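You operate a simulated robot arm through the tools that you are given. There is no shell and no other tool.

The job below is to be done with a simulated robot arm. You get a single attempt, and the scene is never put back.

Task
Put things in order on the wooden table. At the end: the purple ribbon box is on the white plate (marked "DOTS"); the grey measuring pot (marked "MIX") is on the beige wooden board; the grey steel weight from the wooden table stands where the blue spool stood; the blue spool stands where the grey measuring pot stood; whatever was shut is shut again. Leave all else as you found it, and nothing knocked over. Set down upright: grey measuring pot.

Only the result counts: the job must be done as asked and must still hold three seconds after the hand-in. Knocking over, shifting, dropping, spilling or breaking anything else fails it.

Robot
A 5-joint arm with a two-finger parallel gripper, fixed in place. Base frame: the origin is at the foot of the arm, x ahead of it, y to its left, z up; the work surface is at about z = 0. Lengths are in mm, angles in rad, forces in N, time in s.
With the tool pointing down near the work surface it reaches from about 260 to 600 mm from the base axis. Its first joint turns from -1.152 to 1.152 rad. The tool tilts only in the upright plane through the base axis and itself; it spins freely about its own axis. Payload 1.57 kg.
The tool frame sits at the grasp point between the pads (the TCP): z along the fingers, y along the line on which they close. The tips reach 30 mm beyond it. Largest opening 80 mm; finger width 17, thickness 12; the body of the gripper, 40 by 82 mm, starts 80 mm behind the TCP.
Orientation is that of the tool frame in the base frame, as a unit quaternion [x, y, z, w]. With the fingers straight down and closing along the base's y, the tool's x points along the base's -x, its y along +y and its z along -z.

Tools
- The arm moves only by the tool play_rows. Its argument "rows" is one flat list of numbers, 6 for each row, row after row: the shift along the base's x, y, z in mm, then the turn, a rotation vector about the base's x, y, z in rad. In form: [tx, ty, tz, wx, wy, wz, tx, ty, tz, wx, wy, wz, ...]. A call has 1 to 20 rows; each row shifts and turns the commanded pose from where the row before left it. "hand" is the gripper command, from -1 (fully open) to 1 (shut), values between in proportion, set as the call begins (left out, the last holds). Rows are played at 5 a second. More than 50 mm and 0.15 rad between two rows, or a gripper value outside its range, and nothing of the call is played. Where a pose cannot be reached the arm comes as near as it can. A force on the tool above 40 N (or 10 N above the force at the start of the call, whichever is more), or a blocked arm, ends the call early, and 0.2 s more pass. Each finger travels about 153 mm/s and halts on what it meets, pressing with about 39 N; the grip force reading is that of the motor and also rises with nothing between the fingers. The clock runs only during rows and for 0.2 s after the last one: add rows that do not move to give the fingers time. It gives the time, the measured TCP pose, the force on the tool (base axes), the opening and the grip force at its end, in the units of the frame above (readings bear some noise), with the torque about the TCP (base axes, N m) and any sound that the robot's microphone picked up.
- Cameras (640 x 400 px; columns grow to the right, rows downward): "scene" is fixed at [31.3, 386.4, 530.9]; the picture's right is [-0.81, -0.59, 0.00], its down [-0.36, 0.49, -0.79] and it looks along [0.47, -0.64, -0.61] (base axes); focal length 298 px, centre (320, 200). "wrist" rides on the gripper at [72, -7, -122] in the tool frame; the picture's right is [0.09, 1.00, 0.00], its down [-0.84, 0.08, -0.54] and it looks along [-0.54, 0.05, 0.84] (tool axes); focal length 238 px, centre (320, 200). There is no depth. A picture from a camera that has moved, and an enlarged one, comes with that camera's place and axes in the base frame and with its lens. The place of the scene camera against the robot may be out by one fixed shift of up to 18 mm in any direction.
- snapshot(camera): a new picture of that camera. The clock stands still meanwhile.
- inspect(camera, box): a new picture of the part [left, top, right, bottom] of that camera's present view, enlarged. The clock stands still meanwhile.
- sign_off(): hands the job in; it is judged then, once.

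Nothing tells you positions but the pictures and the camera data. Unless the task says otherwise, let go and move clear before handing in.

The tools are called as name(argument=value, ...) on one line, values as JSON. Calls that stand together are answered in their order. play_rows: Moves the arm, as the interface text tells. Its arguments: {"type":"object","properties":{"rows":{"type":"array"},"hand":{"type":"number"}},"required":["rows"]} The other tools are called the same way: snapshot (camera) takes a picture; inspect (camera, box) takes an enlarged picture of a part of a camera's view; sign_off () hands the job in.

At the start:

```text
clock: 0.0
tcp_pos: [390.1, -24.1, 315.6]
orientation: [0.0, 1.0, 0.0, -0.001]
wrist_force: [1.1, 0.2, 0.5]
moment: [0.01, 0.0, -0.01]
opening: 79.9
finger_force: 0.1
```

scene: 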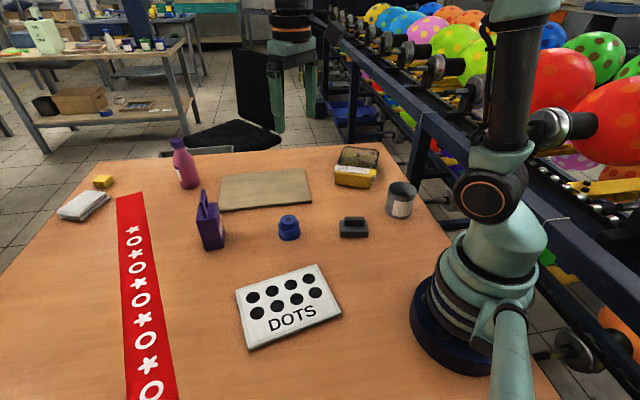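
wrist: 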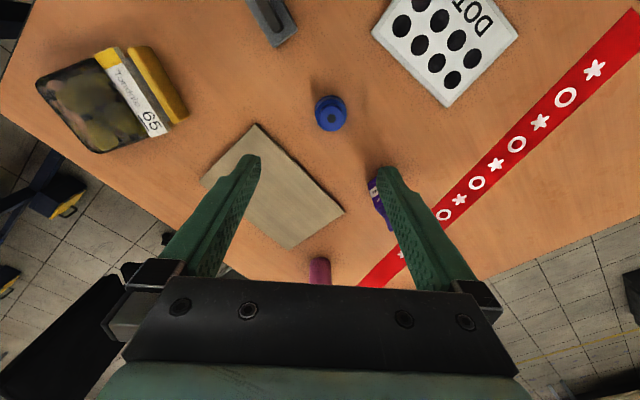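

I see the table with the purple ribbon box, blue spool, grey steel weight, measuring pot, board, plate, and a yellow-and-dark box or tin near the pot. I'll look more closely before moving.

inspect(camera="scene", box=[160, 130, 320, 230])

inspect(camera="scene", box=[270, 140, 430, 240])

inspect(camera="scene", box=[220, 250, 380, 350])

inspect(camera="wrist", box=[0, 0, 320, 200])

inspect(camera="wrist", box=[240, 80, 480, 230])

inspect(camera="scene", box=[0, 0, 240, 150])

```text
4.00 times, centred on (240, 180) of scene
camera zoom: at [31.3, 386.4, 530.9], right [-0.81, -0.59, 0.0], down [-0.36, 0.49, -0.79], along [0.47, -0.64, -0.61], focal length 1190 px, centre (640, 280)
```

zoom: 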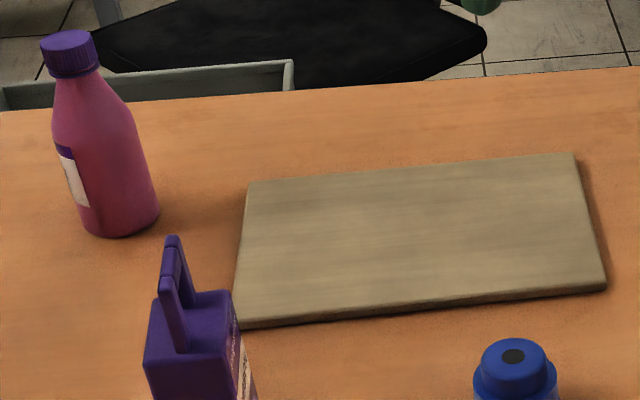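

```text
4.00 times, centred on (350, 190) of scene
camera zoom: at [31.3, 386.4, 530.9], right [-0.81, -0.59, 0.0], down [-0.36, 0.49, -0.79], along [0.47, -0.64, -0.61], focal length 1190 px, centre (200, 240)
```

zoom: 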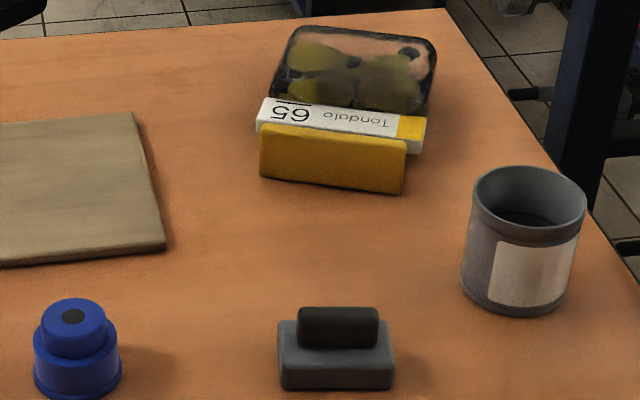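

```text
4.00 times, centred on (300, 300) of scene
camera zoom: at [31.3, 386.4, 530.9], right [-0.81, -0.59, 0.0], down [-0.36, 0.49, -0.79], along [0.47, -0.64, -0.61], focal length 1190 px, centre (400, -200)
```

zoom: 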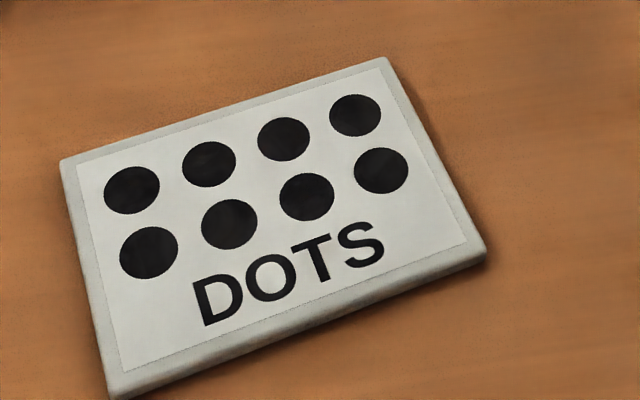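

```text
2.00 times, centred on (160, 100) of wrist
camera zoom: at [317.7, -30.3, 437.9], right [-0.09, 1.0, 0.0], down [0.84, 0.08, 0.54], along [0.54, 0.05, -0.84], focal length 477 px, centre (640, 400)
```

zoom: 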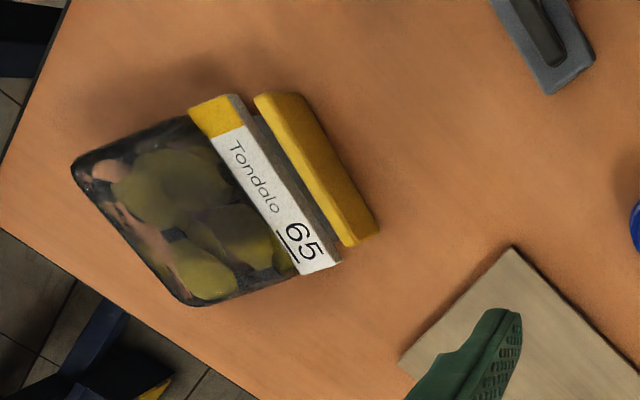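

```text
2.67 times, centred on (360, 155) of wrist
camera zoom: at [317.7, -30.3, 437.9], right [-0.09, 1.0, 0.0], down [0.84, 0.08, 0.54], along [0.54, 0.05, -0.84], focal length 636 px, centre (213, 320)
```

zoom: 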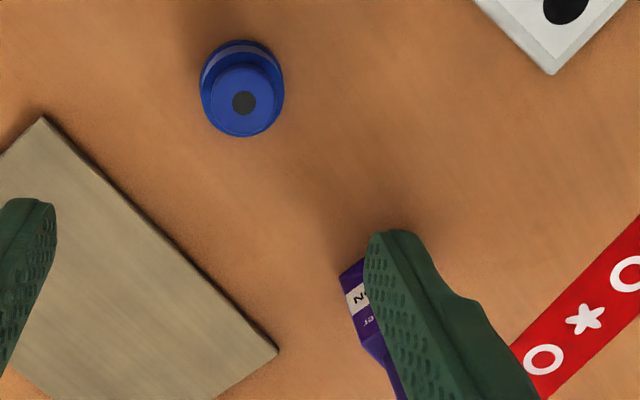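

```text
2.67 times, centred on (120, 75) of scene
camera zoom: at [31.3, 386.4, 530.9], right [-0.81, -0.59, 0.0], down [-0.36, 0.49, -0.79], along [0.47, -0.64, -0.61], focal length 793 px, centre (853, 533)
```

zoom: 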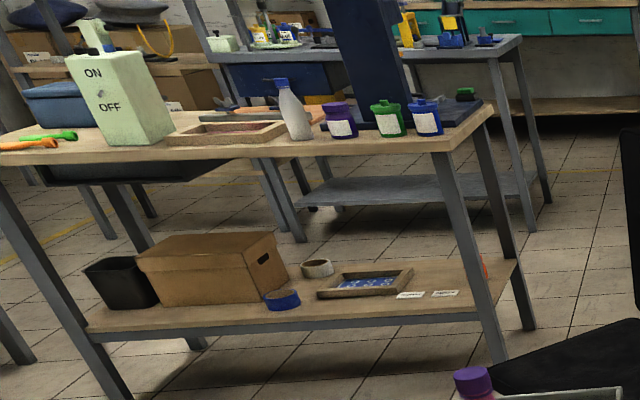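

The layout is clear from above, but the pot is out of the wrist camera's view and the scene camera may be offset. I'll move the arm high over the pot and weight to measure them with the wrist camera.

play_rows(rows=[-23, -36, 0, 0, 0, -0.13, -23, -36, 0, 0, 0, -0.13, -23, -36, 0, 0, 0, -0.13, -23, -36, 0, 0, 0, -0.13, -23, -36, 0, 0, 0, -0.13, -23, -36, 0, 0, 0, -0.13], hand=-1)

snapshot(camera="wrist")

```text
clock: 1.4
tcp_pos: [250.0, -242.4, 316.7]
orientation: [0.382, 0.924, 0.0, 0.0]
wrist_force: [0.6, 0.1, 0.1]
moment: [-0.02, -0.01, 0.01]
opening: 80.2
finger_force: 0.1
```

```text
taken
camera wrist: at [194.8, -194.3, 438.0], right [0.64, 0.77, 0.0], down [0.65, -0.53, 0.54], along [0.42, -0.34, -0.84], focal length 238 px, centre (320, 200)
```

wrist: 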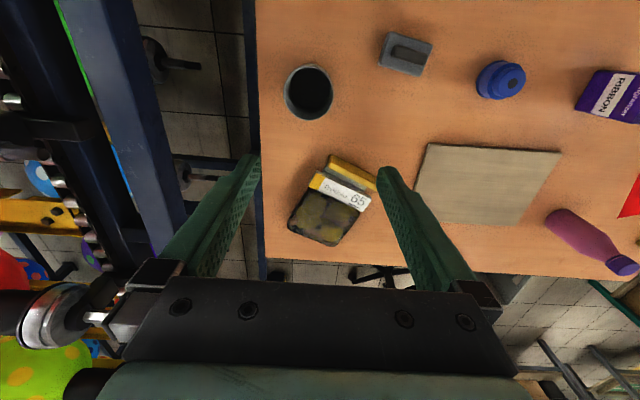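

The wrist view now shows the pot, weight, spool, board and part of the ribbon box. I'll zoom in to measure them.

inspect(camera="wrist", box=[250, 20, 410, 120])

inspect(camera="wrist", box=[370, 20, 530, 120])

inspect(camera="wrist", box=[400, 50, 640, 200])

inspect(camera="wrist", box=[400, 130, 640, 280])

```text
4.00 times, centred on (330, 70) of wrist
camera zoom: at [194.8, -194.3, 438.0], right [0.64, 0.77, 0.0], down [0.65, -0.53, 0.54], along [0.42, -0.34, -0.84], focal length 953 px, centre (280, 720)
```

zoom: 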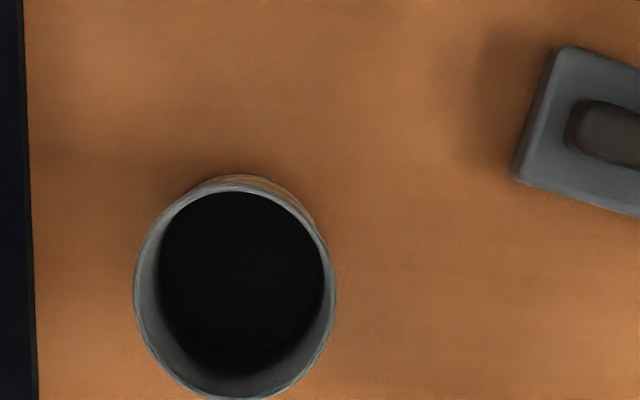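

```text
4.00 times, centred on (450, 70) of wrist
camera zoom: at [194.8, -194.3, 438.0], right [0.64, 0.77, 0.0], down [0.65, -0.53, 0.54], along [0.42, -0.34, -0.84], focal length 953 px, centre (-200, 720)
```

zoom: 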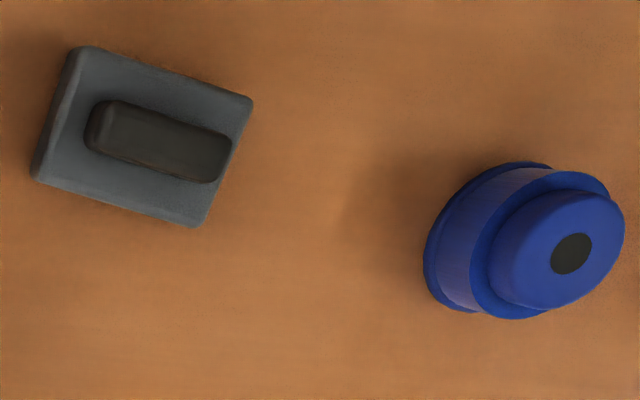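

```text
2.67 times, centred on (520, 125) of wrist
camera zoom: at [194.8, -194.3, 438.0], right [0.64, 0.77, 0.0], down [0.65, -0.53, 0.54], along [0.42, -0.34, -0.84], focal length 636 px, centre (-213, 400)
```

zoom: 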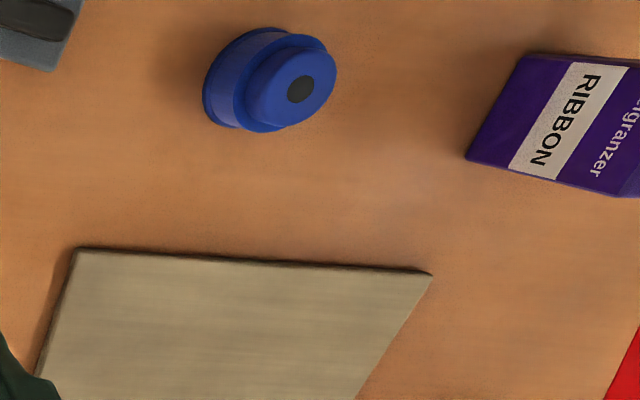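

```text
2.67 times, centred on (520, 205) of wrist
camera zoom: at [194.8, -194.3, 438.0], right [0.64, 0.77, 0.0], down [0.65, -0.53, 0.54], along [0.42, -0.34, -0.84], focal length 636 px, centre (-213, 187)
```

zoom: 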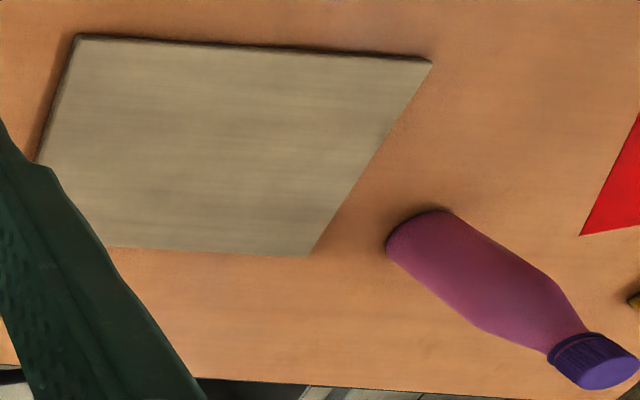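

From the two wrist views I put the pot near (226, -240) with a 70 mm rim about 77 mm high, the spool near (411, -4) with its top at z≈50, and the weight near (283, -102). I'll go lower over the pot to refine those numbers.

play_rows(rows=[-8, 0, -39, 0, 0, 0, -8, 0, -39, 0, 0, 0, -8, 0, -39, 0, 0, 0, 0, 0, 0, 0, 0, 0])

snapshot(camera="wrist")

snapshot(camera="scene")

```text
clock: 2.4
tcp_pos: [227.5, -241.4, 198.6]
orientation: [0.38, 0.925, 0.0, 0.0]
wrist_force: [0.1, -0.9, 0.1]
moment: [0.0, 0.01, 0.01]
opening: 80.1
finger_force: 0.1
```

```text
taken
camera wrist: at [171.7, -194.7, 320.5], right [0.64, 0.77, 0.0], down [0.65, -0.53, 0.54], along [0.42, -0.34, -0.84], focal length 238 px, centre (320, 200)
```

wrist: 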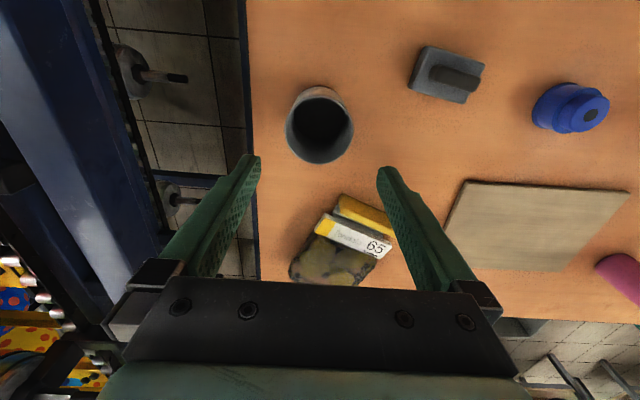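

```text
taken
```

scene: 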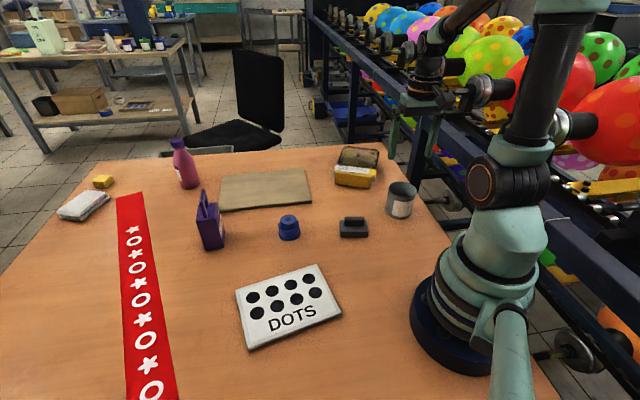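

inspect(camera="wrist", box=[260, 75, 388, 155])

inspect(camera="scene", box=[360, 160, 440, 230])

inspect(camera="wrist", box=[390, 30, 518, 110])

inspect(camera="wrist", box=[510, 60, 638, 140])

```text
5.00 times, centred on (324, 115) of wrist
camera zoom: at [171.7, -194.7, 320.5], right [0.64, 0.77, 0.0], down [0.65, -0.53, 0.54], along [0.42, -0.34, -0.84], focal length 1192 px, centre (300, 625)
```

zoom: 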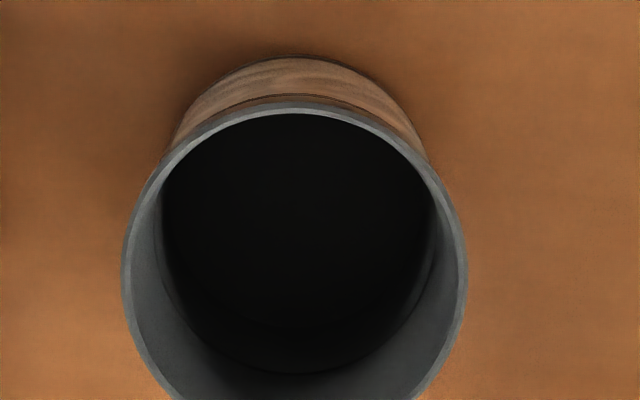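

```text
5.71 times, centred on (400, 195) of scene
camera zoom: at [31.3, 386.4, 530.9], right [-0.81, -0.59, 0.0], down [-0.36, 0.49, -0.79], along [0.47, -0.64, -0.61], focal length 1700 px, centre (-137, 229)
```

zoom: 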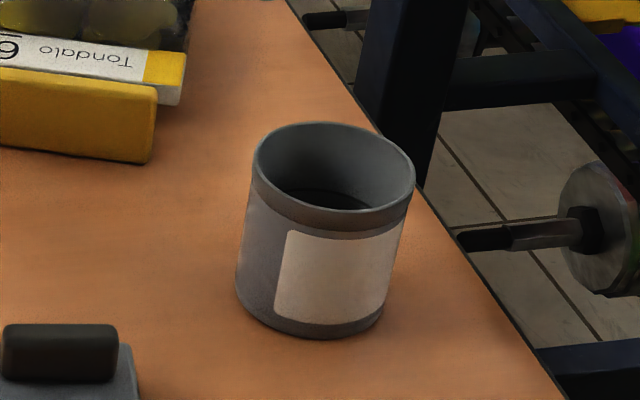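

```text
5.00 times, centred on (454, 70) of wrist
camera zoom: at [171.7, -194.7, 320.5], right [0.64, 0.77, 0.0], down [0.65, -0.53, 0.54], along [0.42, -0.34, -0.84], focal length 1192 px, centre (-350, 850)
```

zoom: 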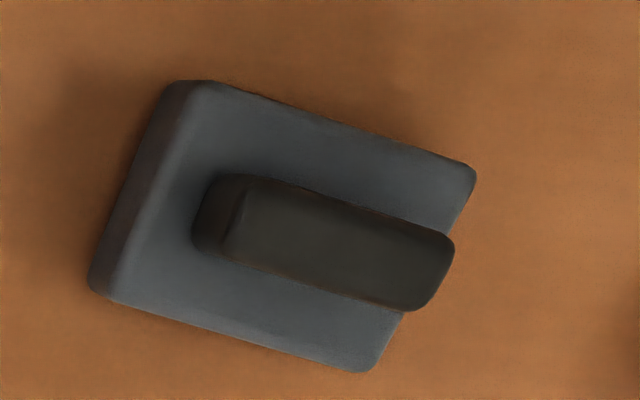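

```text
5.00 times, centred on (574, 100) of wrist
camera zoom: at [171.7, -194.7, 320.5], right [0.64, 0.77, 0.0], down [0.65, -0.53, 0.54], along [0.42, -0.34, -0.84], focal length 1192 px, centre (-950, 700)
```

zoom: 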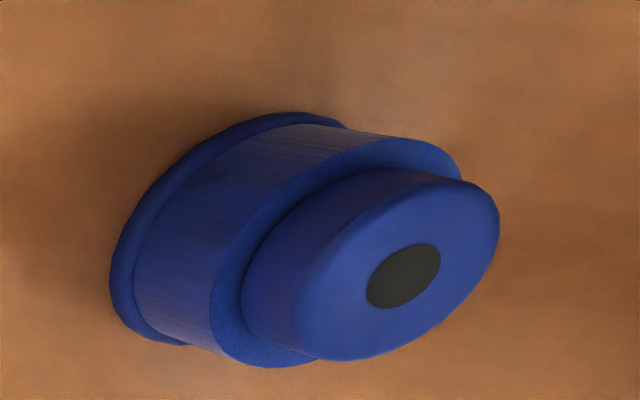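

The pot's rim centre comes out at about (226, -240.5), 71 mm across at z=77, which fits inside the 80 mm opening. I'll descend in stages and stop just above the rim to check alignment.

play_rows(rows=[-0.8, 0, -26, 0, 0, 0, -0.8, 0, -26, 0, 0, 0, 0, 0, -26, 0, 0, 0, 0, 0, 0, 0, 0, 0])

snapshot(camera="wrist")

inspect(camera="scene", box=[350, 120, 450, 230])

```text
clock: 3.4
tcp_pos: [227.2, -239.9, 119.9]
orientation: [0.38, 0.925, 0.0, 0.0]
wrist_force: [-0.1, 1.2, 0.2]
moment: [0.01, 0.0, 0.06]
opening: 80.0
finger_force: 0.0
```

```text
taken
camera wrist: at [170.0, -193.8, 242.0], right [0.64, 0.77, 0.0], down [0.65, -0.53, 0.54], along [0.42, -0.34, -0.84], focal length 238 px, centre (320, 200)
```

wrist: 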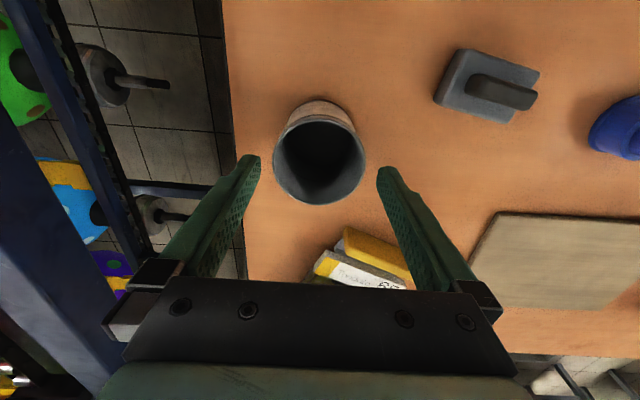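

```text
3.64 times, centred on (400, 175) of scene
camera zoom: at [31.3, 386.4, 530.9], right [-0.81, -0.59, 0.0], down [-0.36, 0.49, -0.79], along [0.47, -0.64, -0.61], focal length 1082 px, centre (29, 291)
```

zoom: 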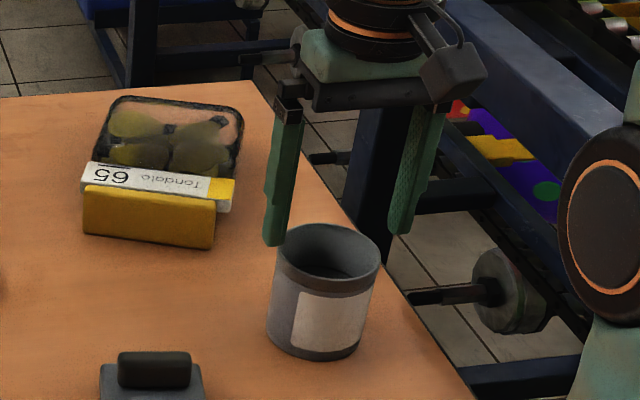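

inspect(camera="wrist", box=[240, 90, 400, 215])

```text
3.20 times, centred on (320, 152) of wrist
camera zoom: at [170.0, -193.8, 242.0], right [0.64, 0.77, 0.0], down [0.65, -0.53, 0.54], along [0.42, -0.34, -0.84], focal length 763 px, centre (320, 352)
```

zoom: 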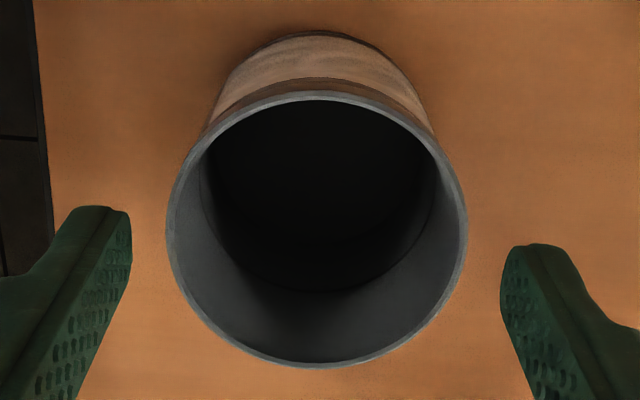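

The fingers straddle the rim evenly, with the pot centre about 3 mm further forward than the TCP. I'll correct for that and lower to a mid-height grip.

play_rows(rows=[1.4, -2.8, 0, 0, 0, 0, 0, 0, -15, 0, 0, 0, 0, 0, -15, 0, 0, 0, 0, 0, -15, 0, 0, 0, 0, 0, -15, 0, 0, 0, 0, 0, -10, 0, 0, 0, 0, 0, 0, 0, 0, 0])

snapshot(camera="wrist")

inspect(camera="scene", box=[350, 120, 450, 230])

```text
clock: 5.0
tcp_pos: [228.5, -242.7, 49.1]
orientation: [0.38, 0.925, 0.0, 0.0]
wrist_force: [0.6, -0.3, 0.3]
moment: [0.02, 0.02, 0.02]
opening: 80.0
finger_force: 0.1
```

```text
taken
camera wrist: at [171.3, -196.2, 171.2], right [0.64, 0.77, 0.0], down [0.65, -0.53, 0.54], along [0.42, -0.34, -0.84], focal length 238 px, centre (320, 200)
```

wrist: 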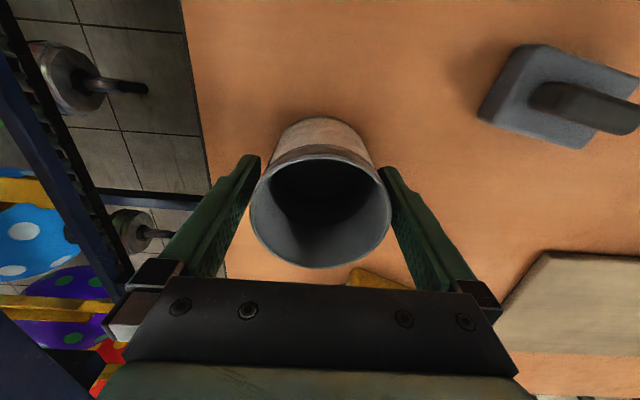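

```text
3.64 times, centred on (400, 175) of scene
camera zoom: at [31.3, 386.4, 530.9], right [-0.81, -0.59, 0.0], down [-0.36, 0.49, -0.79], along [0.47, -0.64, -0.61], focal length 1082 px, centre (29, 291)
```

zoom: 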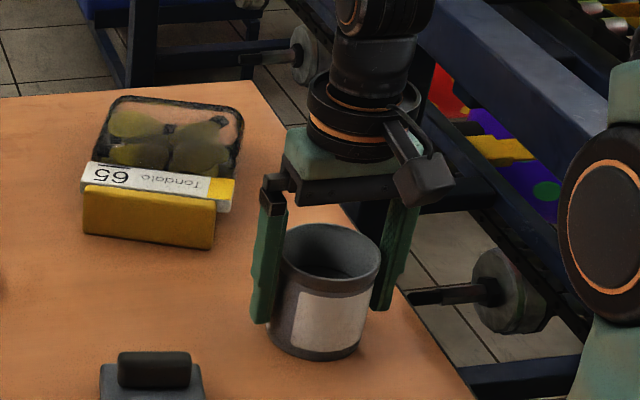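

The fingers sit either side of the pot, so I'll close on it.

play_rows(rows=[0, 0, 0, 0, 0, 0, 0, 0, 0, 0, 0, 0, 0, 0, 0, 0, 0, 0], hand=1)

snapshot(camera="wrist")

```text
clock: 5.8
tcp_pos: [227.3, -244.0, 49.8]
orientation: [0.38, 0.925, 0.0, 0.0]
wrist_force: [0.2, -0.1, 0.4]
moment: [0.0, -0.01, -0.01]
opening: 69.9
finger_force: 39.3
```

```text
taken
camera wrist: at [171.2, -196.2, 171.4], right [0.64, 0.77, 0.0], down [0.65, -0.53, 0.54], along [0.42, -0.34, -0.84], focal length 238 px, centre (320, 200)
```

wrist: 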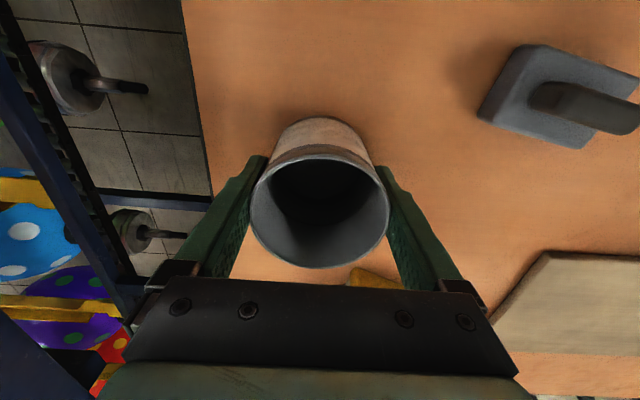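

The pot is gripped at 69.9 mm. I'll lift it straight up gently and watch the force.

play_rows(rows=[0, 0, 4, 0, 0, 0, 0, 0, 8, 0, 0, 0, 0, 0, 12, 0, 0, 0, 0, 0, 15, 0, 0, 0, 0, 0, 15, 0, 0, 0, 0, 0, 12, 0, 0, 0, 0, 0, 6, 0, 0, 0, 0, 0, 0, 0, 0, 0])

snapshot(camera="wrist")

snapshot(camera="scene")

```text
clock: 7.6
tcp_pos: [227.9, -244.2, 124.0]
orientation: [0.38, 0.925, 0.0, 0.0]
wrist_force: [-0.2, 0.4, 0.0]
moment: [0.0, 0.01, 0.03]
opening: 69.9
finger_force: 38.8
```

```text
taken
camera wrist: at [172.0, -196.8, 245.8], right [0.64, 0.77, 0.0], down [0.65, -0.53, 0.54], along [0.42, -0.34, -0.84], focal length 238 px, centre (320, 200)
```

wrist: 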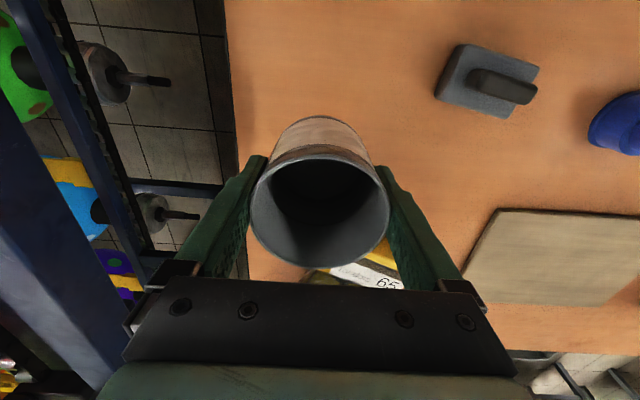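

```text
taken
```

scene: 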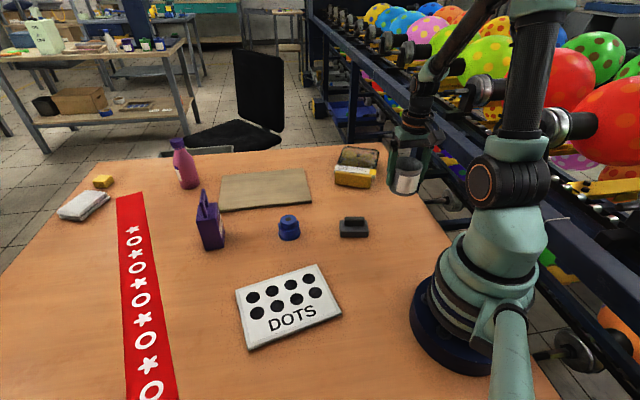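

The pot is lifted cleanly. I'll carry it smoothly toward the near half of the board, aiming for about (545, -115).

play_rows(rows=[7.93, 3.2, 0, 0, 0, 0, 15.86, 6.39, 0, 0, 0, 0, 23.79, 9.58, 0, 0, 0, 0, 28.55, 11.5, 0, 0, 0, 0, 31.72, 12.78, 0, 0, 0, 0, 31.72, 12.78, 0, 0, 0, 0, 31.72, 12.78, 0, 0, 0, 0, 31.72, 12.78, 0, 0, 0, 0, 31.72, 12.78, 0, 0, 0, 0, 28.55, 11.5, 0, 0, 0, 0, 23.79, 9.58, 0, 0, 0, 0, 15.86, 6.39, 0, 0, 0, 0, 9.52, 3.83, 0, 0, 0, 0, 4.76, 1.92, 0, 0, 0, 0, 0, 0, 0, 0, 0, 0])

snapshot(camera="wrist")

snapshot(camera="scene")

```text
clock: 10.8
tcp_pos: [544.7, -115.1, 121.0]
orientation: [0.38, 0.925, 0.001, -0.001]
wrist_force: [0.0, -0.5, -0.5]
moment: [-0.01, -0.02, -0.02]
opening: 69.8
finger_force: 39.1
```

```text
taken
camera wrist: at [488.8, -68.6, 244.3], right [0.64, 0.77, 0.0], down [0.65, -0.53, 0.54], along [0.42, -0.34, -0.84], focal length 238 px, centre (320, 200)
```

wrist: 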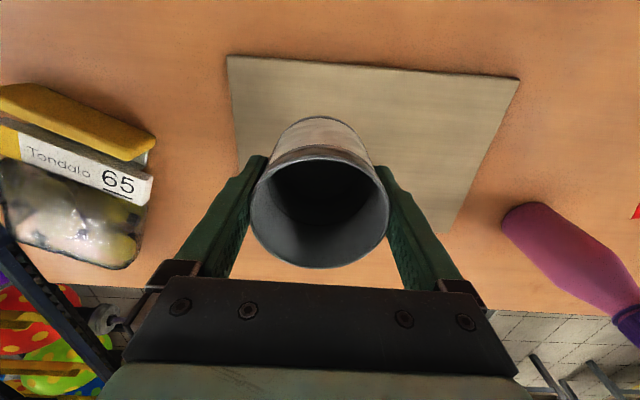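

```text
taken
```

scene: 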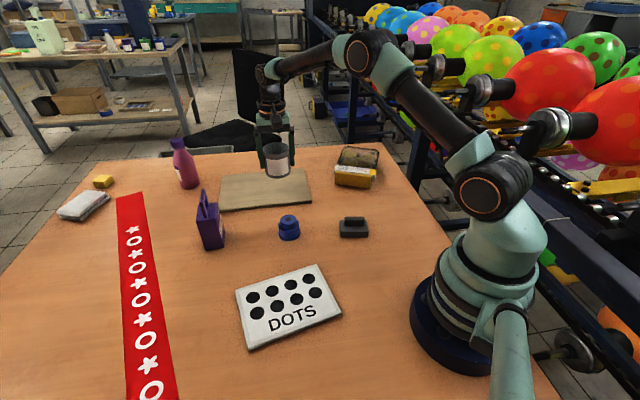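

The pot is over the board and well inside its edges. I'll lower it, quickly at first and then in small steps until I feel contact.

play_rows(rows=[0, 0, -6, 0, 0, 0, 0, 0, -12, 0, 0, 0, 0, 0, -12, 0, 0, 0, 0, 0, -10, 0, 0, 0, 0, 0, -6, 0, 0, 0, 0, 0, 0, 0, 0, 0])

inspect(camera="scene", box=[210, 120, 330, 220])

```text
clock: 12.2
tcp_pos: [545.8, -115.7, 77.8]
orientation: [0.381, 0.925, 0.001, 0.0]
wrist_force: [-0.7, -0.8, 0.0]
moment: [-0.01, -0.03, -0.03]
opening: 70.0
finger_force: 38.8
```

```text
4.00 times, centred on (270, 170) of scene
camera zoom: at [31.3, 386.4, 530.9], right [-0.81, -0.59, 0.0], down [-0.36, 0.49, -0.79], along [0.47, -0.64, -0.61], focal length 1190 px, centre (520, 320)
```

zoom: 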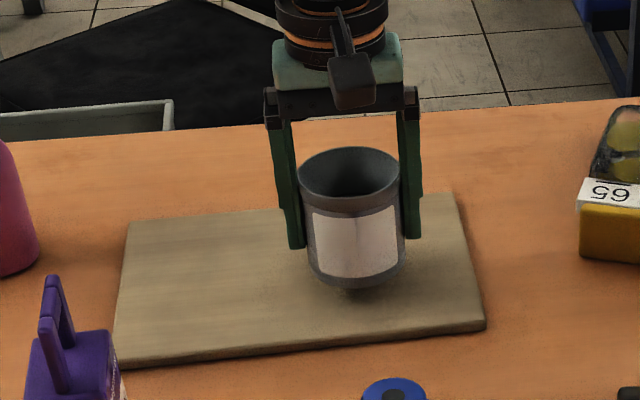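

play_rows(rows=[0, 0, -3, 0, 0, 0, 0, 0, -3, 0, 0, 0, 0, 0, -3, 0, 0, 0, 0, 0, -2, 0, 0, 0, 0, 0, 0, 0, 0, 0])

inspect(camera="scene", box=[210, 120, 330, 220])

```text
clock: 13.4
tcp_pos: [545.1, -113.9, 65.3]
orientation: [0.38, 0.925, 0.0, 0.0]
wrist_force: [0.2, -0.5, -0.7]
moment: [-0.01, -0.04, 0.0]
opening: 69.6
finger_force: 38.9
```

```text
4.00 times, centred on (270, 170) of scene
camera zoom: at [31.3, 386.4, 530.9], right [-0.81, -0.59, 0.0], down [-0.36, 0.49, -0.79], along [0.47, -0.64, -0.61], focal length 1190 px, centre (520, 320)
```

zoom: 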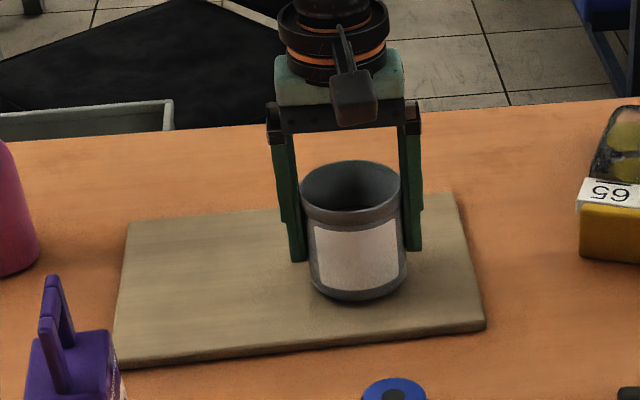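

play_rows(rows=[0, 0, -1.5, 0, 0, 0, 0, 0, -1.5, 0, 0, 0, 0, 0, 0, 0, 0, 0])

play_rows(rows=[0, 0, -1, 0, 0, 0, 0, 0, 0, 0, 0, 0])

play_rows(rows=[0, 0, -1, 0, 0, 0, 0, 0, 0, 0, 0, 0])

```text
clock: 14.2
tcp_pos: [545.1, -113.4, 62.1]
orientation: [0.381, 0.925, 0.0, 0.0]
wrist_force: [0.2, 0.9, 0.2]
moment: [0.02, -0.02, 0.0]
opening: 69.7
finger_force: 39.0
```

```text
clock: 14.8
tcp_pos: [544.9, -115.1, 62.4]
orientation: [0.38, 0.925, 0.0, 0.0]
wrist_force: [-0.1, 0.7, -0.5]
moment: [0.0, -0.03, 0.03]
opening: 69.9
finger_force: 39.4
```

```text
clock: 15.4
tcp_pos: [545.7, -114.4, 61.1]
orientation: [0.38, 0.925, 0.0, 0.0]
wrist_force: [0.2, -0.8, -0.7]
moment: [0.01, -0.02, -0.02]
opening: 69.7
finger_force: 38.8
```

play_rows(rows=[0, 0, -1, 0, 0, 0, 0, 0, 0, 0, 0, 0])

play_rows(rows=[0, 0, -1, 0, 0, 0, 0, 0, 0, 0, 0, 0])

inspect(camera="scene", box=[250, 160, 330, 210])

```text
clock: 16.0
tcp_pos: [545.7, -115.1, 60.5]
orientation: [0.381, 0.925, 0.0, 0.0]
wrist_force: [0.0, 0.1, 0.0]
moment: [0.01, 0.03, -0.01]
opening: 69.8
finger_force: 39.3
```

```text
clock: 16.6
tcp_pos: [545.5, -116.3, 59.7]
orientation: [0.381, 0.925, 0.0, 0.001]
wrist_force: [-1.1, 1.7, 3.7]
moment: [0.02, 0.07, -0.03]
opening: 69.7
finger_force: 39.0
```

```text
8.00 times, centred on (290, 185) of scene
camera zoom: at [31.3, 386.4, 530.9], right [-0.81, -0.59, 0.0], down [-0.36, 0.49, -0.79], along [0.47, -0.64, -0.61], focal length 2380 px, centre (560, 320)
```

zoom: 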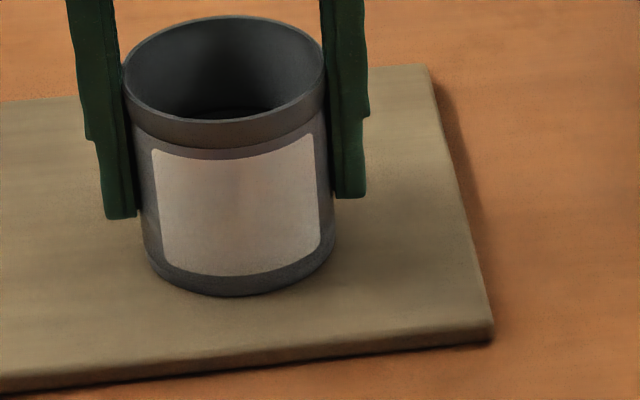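

The force shows contact at TCP z≈59.7, so the board is about 10 mm thick. I'll release and retreat straight up.

play_rows(rows=[0, 0, 0, 0, 0, 0, 0, 0, 0, 0, 0, 0], hand=-1)

snapshot(camera="wrist")

play_rows(rows=[0, 0, 10, 0, 0, 0, 0, 0, 20, 0, 0, 0, 0, 0, 30, 0, 0, 0, 0, 0, 40, 0, 0, 0, 0, 0, 40, 0, 0, 0, 0, 0, 0, 0, 0, 0])

snapshot(camera="wrist")

snapshot(camera="scene")

```text
clock: 17.2
tcp_pos: [545.4, -115.0, 59.2]
orientation: [0.38, 0.925, 0.0, 0.0]
wrist_force: [-0.4, 0.0, 0.8]
moment: [-0.03, 0.03, 0.02]
opening: 80.2
finger_force: 0.2
```

```text
taken
camera wrist: at [489.0, -69.0, 180.8], right [0.64, 0.77, 0.0], down [0.65, -0.53, 0.54], along [0.42, -0.34, -0.84], focal length 238 px, centre (320, 200)
```

wrist: 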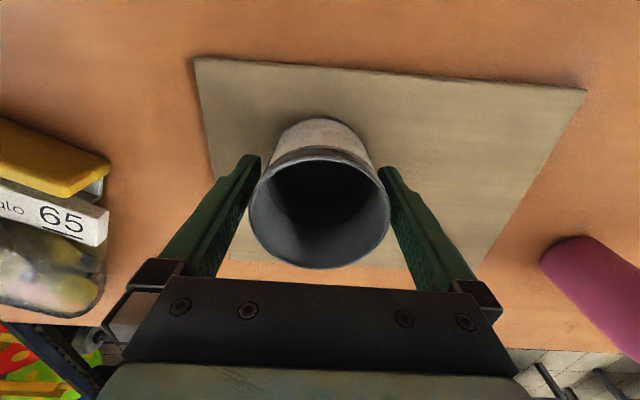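

```text
clock: 18.6
tcp_pos: [545.6, -113.5, 201.1]
orientation: [0.38, 0.925, -0.001, 0.0]
wrist_force: [-0.1, 0.1, -0.9]
moment: [0.01, -0.03, 0.04]
opening: 80.3
finger_force: 0.0
```

```text
taken
camera wrist: at [488.4, -67.7, 322.0], right [0.64, 0.77, 0.0], down [0.65, -0.53, 0.54], along [0.42, -0.34, -0.84], focal length 238 px, centre (320, 200)
```

wrist: 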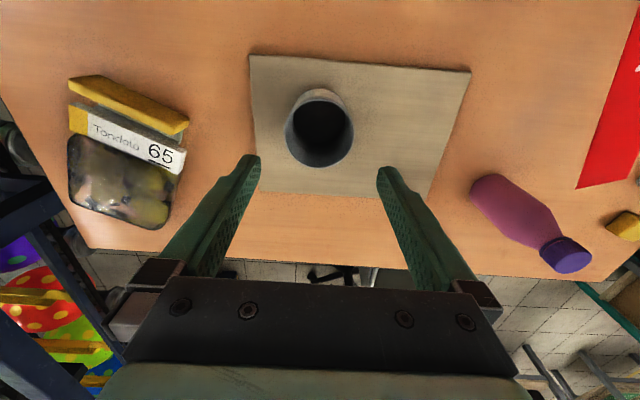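

```text
taken
```

scene: 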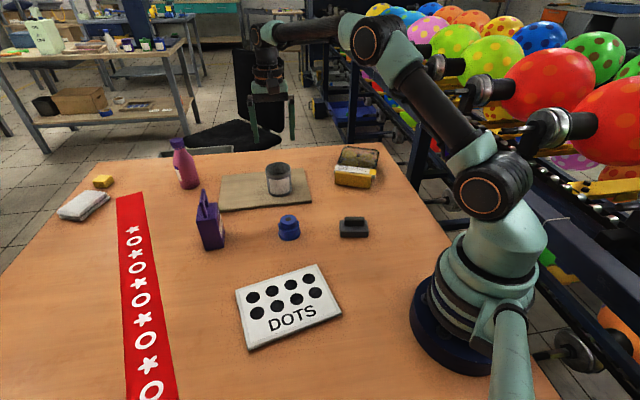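

The pot stands upright on the board and nothing else has moved. Next is the spool, so I'll move above it for a closer look.

play_rows(rows=[-26.8, 22.2, 0, 0, 0, 0, -26.8, 22.2, 0, 0, 0, 0, -26.8, 22.2, -10, 0, 0, 0, -26.8, 22.2, -15, 0, 0, 0, -26.8, 22.2, -15, 0, 0, 0, 0, 0, 0, 0, 0, 0])

snapshot(camera="wrist")

inspect(camera="wrist", box=[260, 90, 380, 165])

inspect(camera="scene", box=[265, 200, 313, 250])

```text
clock: 20.0
tcp_pos: [410.2, -5.1, 159.2]
orientation: [0.38, 0.925, 0.001, 0.0]
wrist_force: [-0.7, -0.3, -0.6]
moment: [-0.02, -0.01, 0.0]
opening: 79.9
finger_force: 0.0
```

```text
taken
camera wrist: at [354.1, 41.6, 282.4], right [0.64, 0.77, 0.0], down [0.65, -0.53, 0.54], along [0.42, -0.34, -0.84], focal length 238 px, centre (320, 200)
```

wrist: 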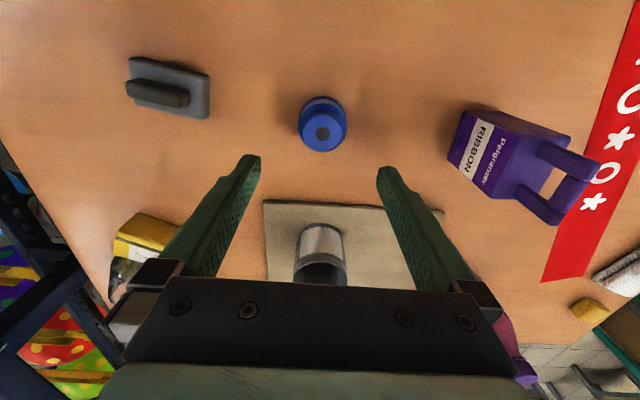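

```text
5.33 times, centred on (320, 128) of wrist
camera zoom: at [354.1, 41.6, 282.4], right [0.64, 0.77, 0.0], down [0.65, -0.53, 0.54], along [0.42, -0.34, -0.84], focal length 1271 px, centre (320, 587)
```

zoom: 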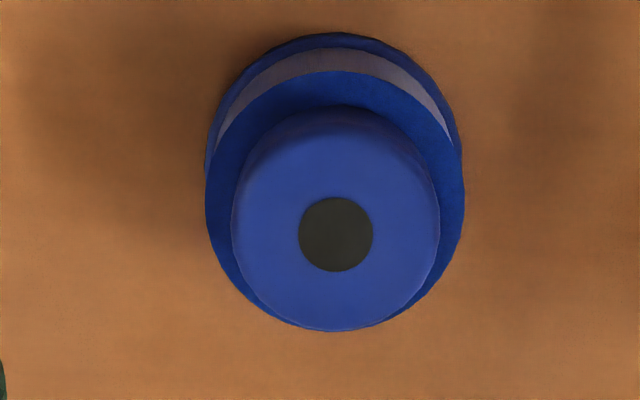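

```text
8.00 times, centred on (289, 225) of scene
camera zoom: at [31.3, 386.4, 530.9], right [-0.81, -0.59, 0.0], down [-0.36, 0.49, -0.79], along [0.47, -0.64, -0.61], focal length 2380 px, centre (568, 0)
```

zoom: 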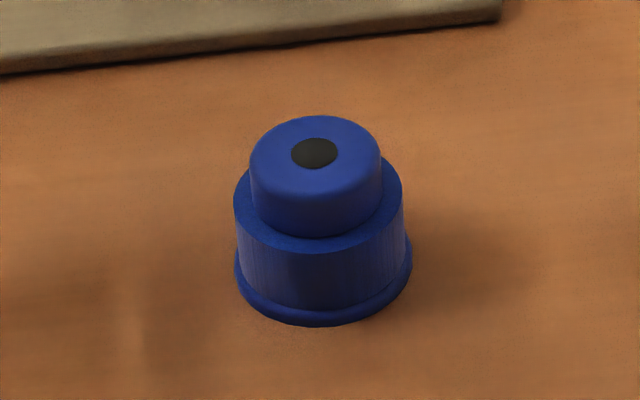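

The spool's body is about 52 mm across with a knob on top, and its centre is near (412, -2). I'll shift slightly, lower around the body and check before closing.

play_rows(rows=[1.4, 2.2, -25, 0, 0, 0, 0, 0, -30, 0, 0, 0, 0, 0, -25, 0, 0, 0, 0, 0, -20, 0, 0, 0, 0, 0, -12, 0, 0, 0, 0, 0, -6, 0, 0, 0, 0, 0, 0, 0, 0, 0])

snapshot(camera="wrist")

inspect(camera="scene", box=[240, 150, 340, 250])

```text
clock: 21.6
tcp_pos: [411.9, -1.9, 41.0]
orientation: [0.38, 0.925, 0.0, -0.001]
wrist_force: [-0.1, 0.3, 0.8]
moment: [0.01, 0.0, 0.01]
opening: 80.2
finger_force: 0.0
```

```text
taken
camera wrist: at [356.3, 43.8, 162.9], right [0.64, 0.77, 0.0], down [0.65, -0.53, 0.54], along [0.42, -0.34, -0.84], focal length 238 px, centre (320, 200)
```

wrist: 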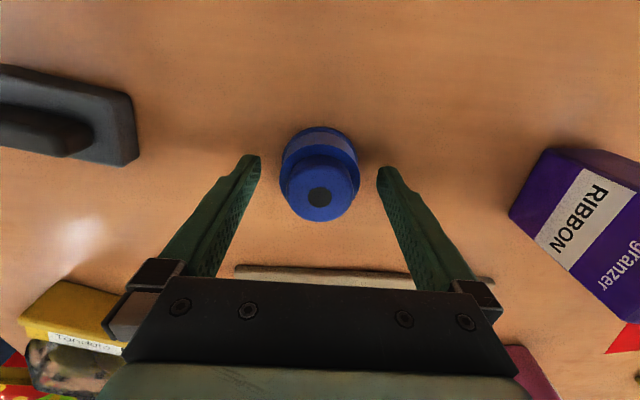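

```text
4.00 times, centred on (290, 200) of scene
camera zoom: at [31.3, 386.4, 530.9], right [-0.81, -0.59, 0.0], down [-0.36, 0.49, -0.79], along [0.47, -0.64, -0.61], focal length 1190 px, centre (440, 200)
```

zoom: 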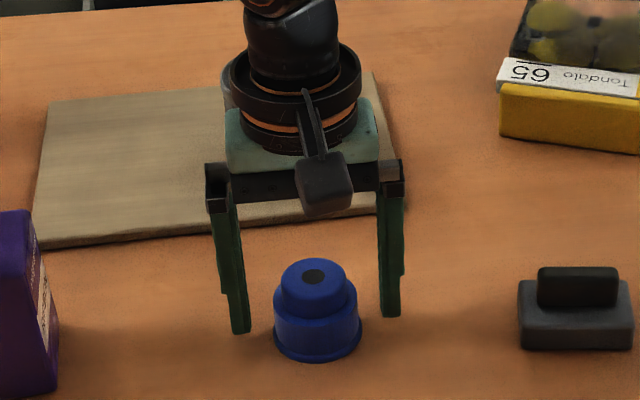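

play_rows(rows=[-1.0, 1.0, 0, 0, 0, 0, 0, 0, 0, 0, 0, 0])

play_rows(rows=[0, 0, 0, 0, 0, 0, 0, 0, 0, 0, 0, 0, 0, 0, 0, 0, 0, 0], hand=1)

snapshot(camera="wrist")

inspect(camera="scene", box=[240, 150, 340, 250])

```text
clock: 22.2
tcp_pos: [411.5, -1.6, 41.0]
orientation: [0.38, 0.925, 0.0, 0.0]
wrist_force: [-0.6, 0.1, 0.9]
moment: [0.0, -0.04, 0.0]
opening: 79.9
finger_force: 0.0
```

```text
clock: 23.0
tcp_pos: [411.4, -2.4, 41.1]
orientation: [0.38, 0.925, 0.0, 0.0]
wrist_force: [0.5, -0.5, -0.4]
moment: [-0.02, 0.0, 0.02]
opening: 38.9
finger_force: 38.9
```

```text
taken
camera wrist: at [354.9, 44.7, 163.0], right [0.64, 0.77, 0.0], down [0.65, -0.53, 0.54], along [0.42, -0.34, -0.84], focal length 238 px, centre (320, 200)
```

wrist: 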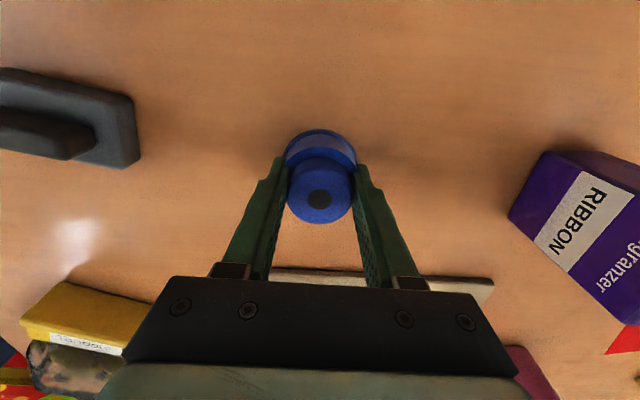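

```text
4.00 times, centred on (290, 200) of scene
camera zoom: at [31.3, 386.4, 530.9], right [-0.81, -0.59, 0.0], down [-0.36, 0.49, -0.79], along [0.47, -0.64, -0.61], focal length 1190 px, centre (440, 200)
```

zoom: 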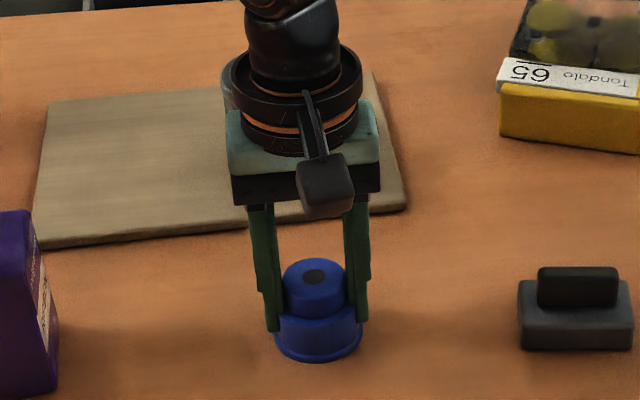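

The gripper closed at 38.9 mm around the spool's knob. I'll lift gently and confirm the spool comes up level.

play_rows(rows=[0, 0, 4, 0, 0, 0, 0, 0, 8, 0, 0, 0, 0, 0, 14, 0, 0, 0, 0, 0, 20, 0, 0, 0, 0, 0, 20, 0, 0, 0, 0, 0, 16, 0, 0, 0, 0, 0, 8, 0, 0, 0, 0, 0, 0, 0, 0, 0])

snapshot(camera="wrist")

inspect(camera="scene", box=[240, 110, 340, 210])

```text
clock: 24.8
tcp_pos: [412.5, -1.9, 131.9]
orientation: [0.38, 0.925, 0.0, 0.0]
wrist_force: [-0.8, 0.4, -0.6]
moment: [0.03, -0.01, 0.03]
opening: 38.4
finger_force: 38.8
```

```text
taken
camera wrist: at [355.6, 44.5, 254.2], right [0.64, 0.77, 0.0], down [0.65, -0.53, 0.54], along [0.42, -0.34, -0.84], focal length 238 px, centre (320, 200)
```

wrist: 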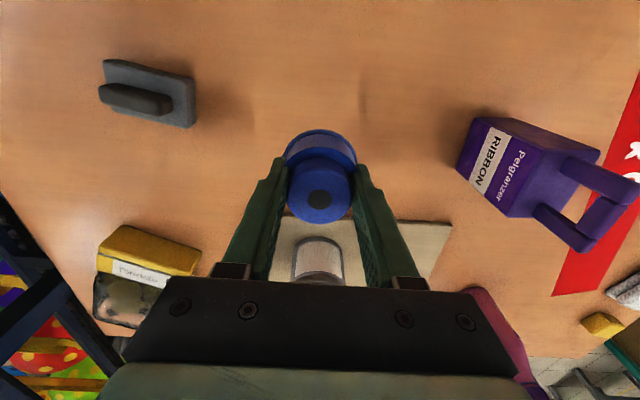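

```text
4.00 times, centred on (290, 160) of scene
camera zoom: at [31.3, 386.4, 530.9], right [-0.81, -0.59, 0.0], down [-0.36, 0.49, -0.79], along [0.47, -0.64, -0.61], focal length 1190 px, centre (440, 360)
```

zoom: 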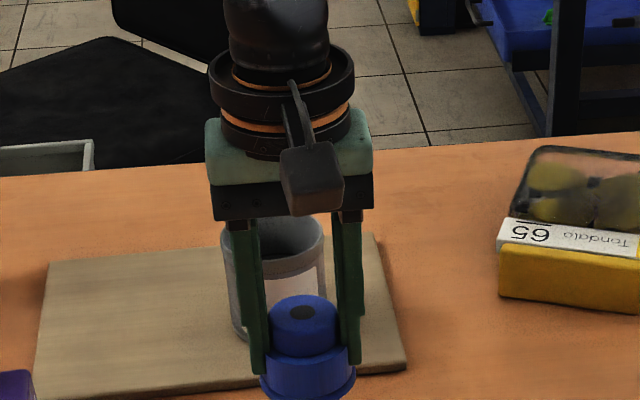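

The spool is held level. I'll carry it at height to the spot where the pot stood.

play_rows(rows=[-7.32, -9.67, 0, 0, 0, 0, -14.63, -19.34, 0, 0, 0, 0, -21.95, -29.0, 0, 0, 0, 0, -23.78, -31.42, 0, 0, 0, 0, -23.78, -31.42, 0, 0, 0, 0, -23.78, -31.42, 0, 0, 0, 0, -23.78, -31.42, 0, 0, 0, 0, -20.12, -26.59, 0, 0, 0, 0, -14.63, -19.34, 0, 0, 0, 0, -9.15, -12.09, 0, 0, 0, 0, 0, 0, 0, 0, 0, 0])

snapshot(camera="wrist")

snapshot(camera="scene")

```text
clock: 27.2
tcp_pos: [228.9, -243.1, 131.5]
orientation: [0.379, 0.925, -0.001, 0.0]
wrist_force: [0.5, -0.4, -0.1]
moment: [0.01, 0.0, -0.04]
opening: 38.8
finger_force: 39.0
```

```text
taken
camera wrist: at [172.2, -196.6, 252.5], right [0.64, 0.77, 0.0], down [0.65, -0.53, 0.54], along [0.42, -0.34, -0.84], focal length 238 px, centre (320, 200)
```

wrist: 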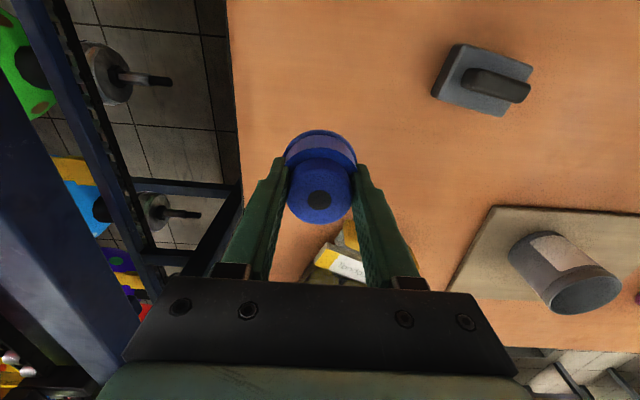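

```text
taken
```

scene: 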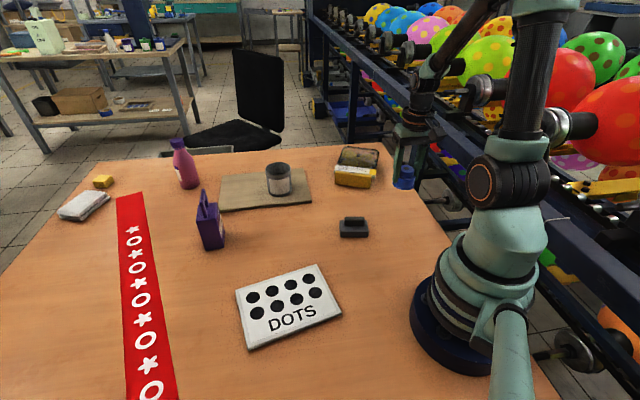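

Position matches the pot's old spot to within about a millimetre. I'll lower the spool until it touches the table.

play_rows(rows=[0, 0, -8, 0, 0, 0, 0, 0, -16, 0, 0, 0, 0, 0, -20, 0, 0, 0, 0, 0, -20, 0, 0, 0, 0, 0, -12, 0, 0, 0, 0, 0, -6, 0, 0, 0, 0, 0, -3, 0, 0, 0, 0, 0, 0, 0, 0, 0])

play_rows(rows=[0, 0, -1.5, 0, 0, 0, 0, 0, -1.5, 0, 0, 0, 0, 0, 0, 0, 0, 0])

play_rows(rows=[0, 0, -1, 0, 0, 0, 0, 0, 0, 0, 0, 0])

```text
clock: 29.0
tcp_pos: [227.5, -242.9, 45.5]
orientation: [0.38, 0.925, 0.001, 0.0]
wrist_force: [-0.9, 0.7, -0.3]
moment: [0.03, 0.02, 0.02]
opening: 38.7
finger_force: 39.1
```

```text
clock: 29.8
tcp_pos: [229.4, -243.6, 42.5]
orientation: [0.38, 0.925, 0.0, -0.001]
wrist_force: [0.1, 0.0, -0.4]
moment: [-0.02, 0.01, 0.0]
opening: 38.5
finger_force: 38.9
```

```text
clock: 30.4
tcp_pos: [228.4, -243.6, 40.7]
orientation: [0.38, 0.925, -0.001, 0.0]
wrist_force: [-0.1, -0.9, -0.1]
moment: [0.0, 0.02, -0.01]
opening: 38.7
finger_force: 39.3
```

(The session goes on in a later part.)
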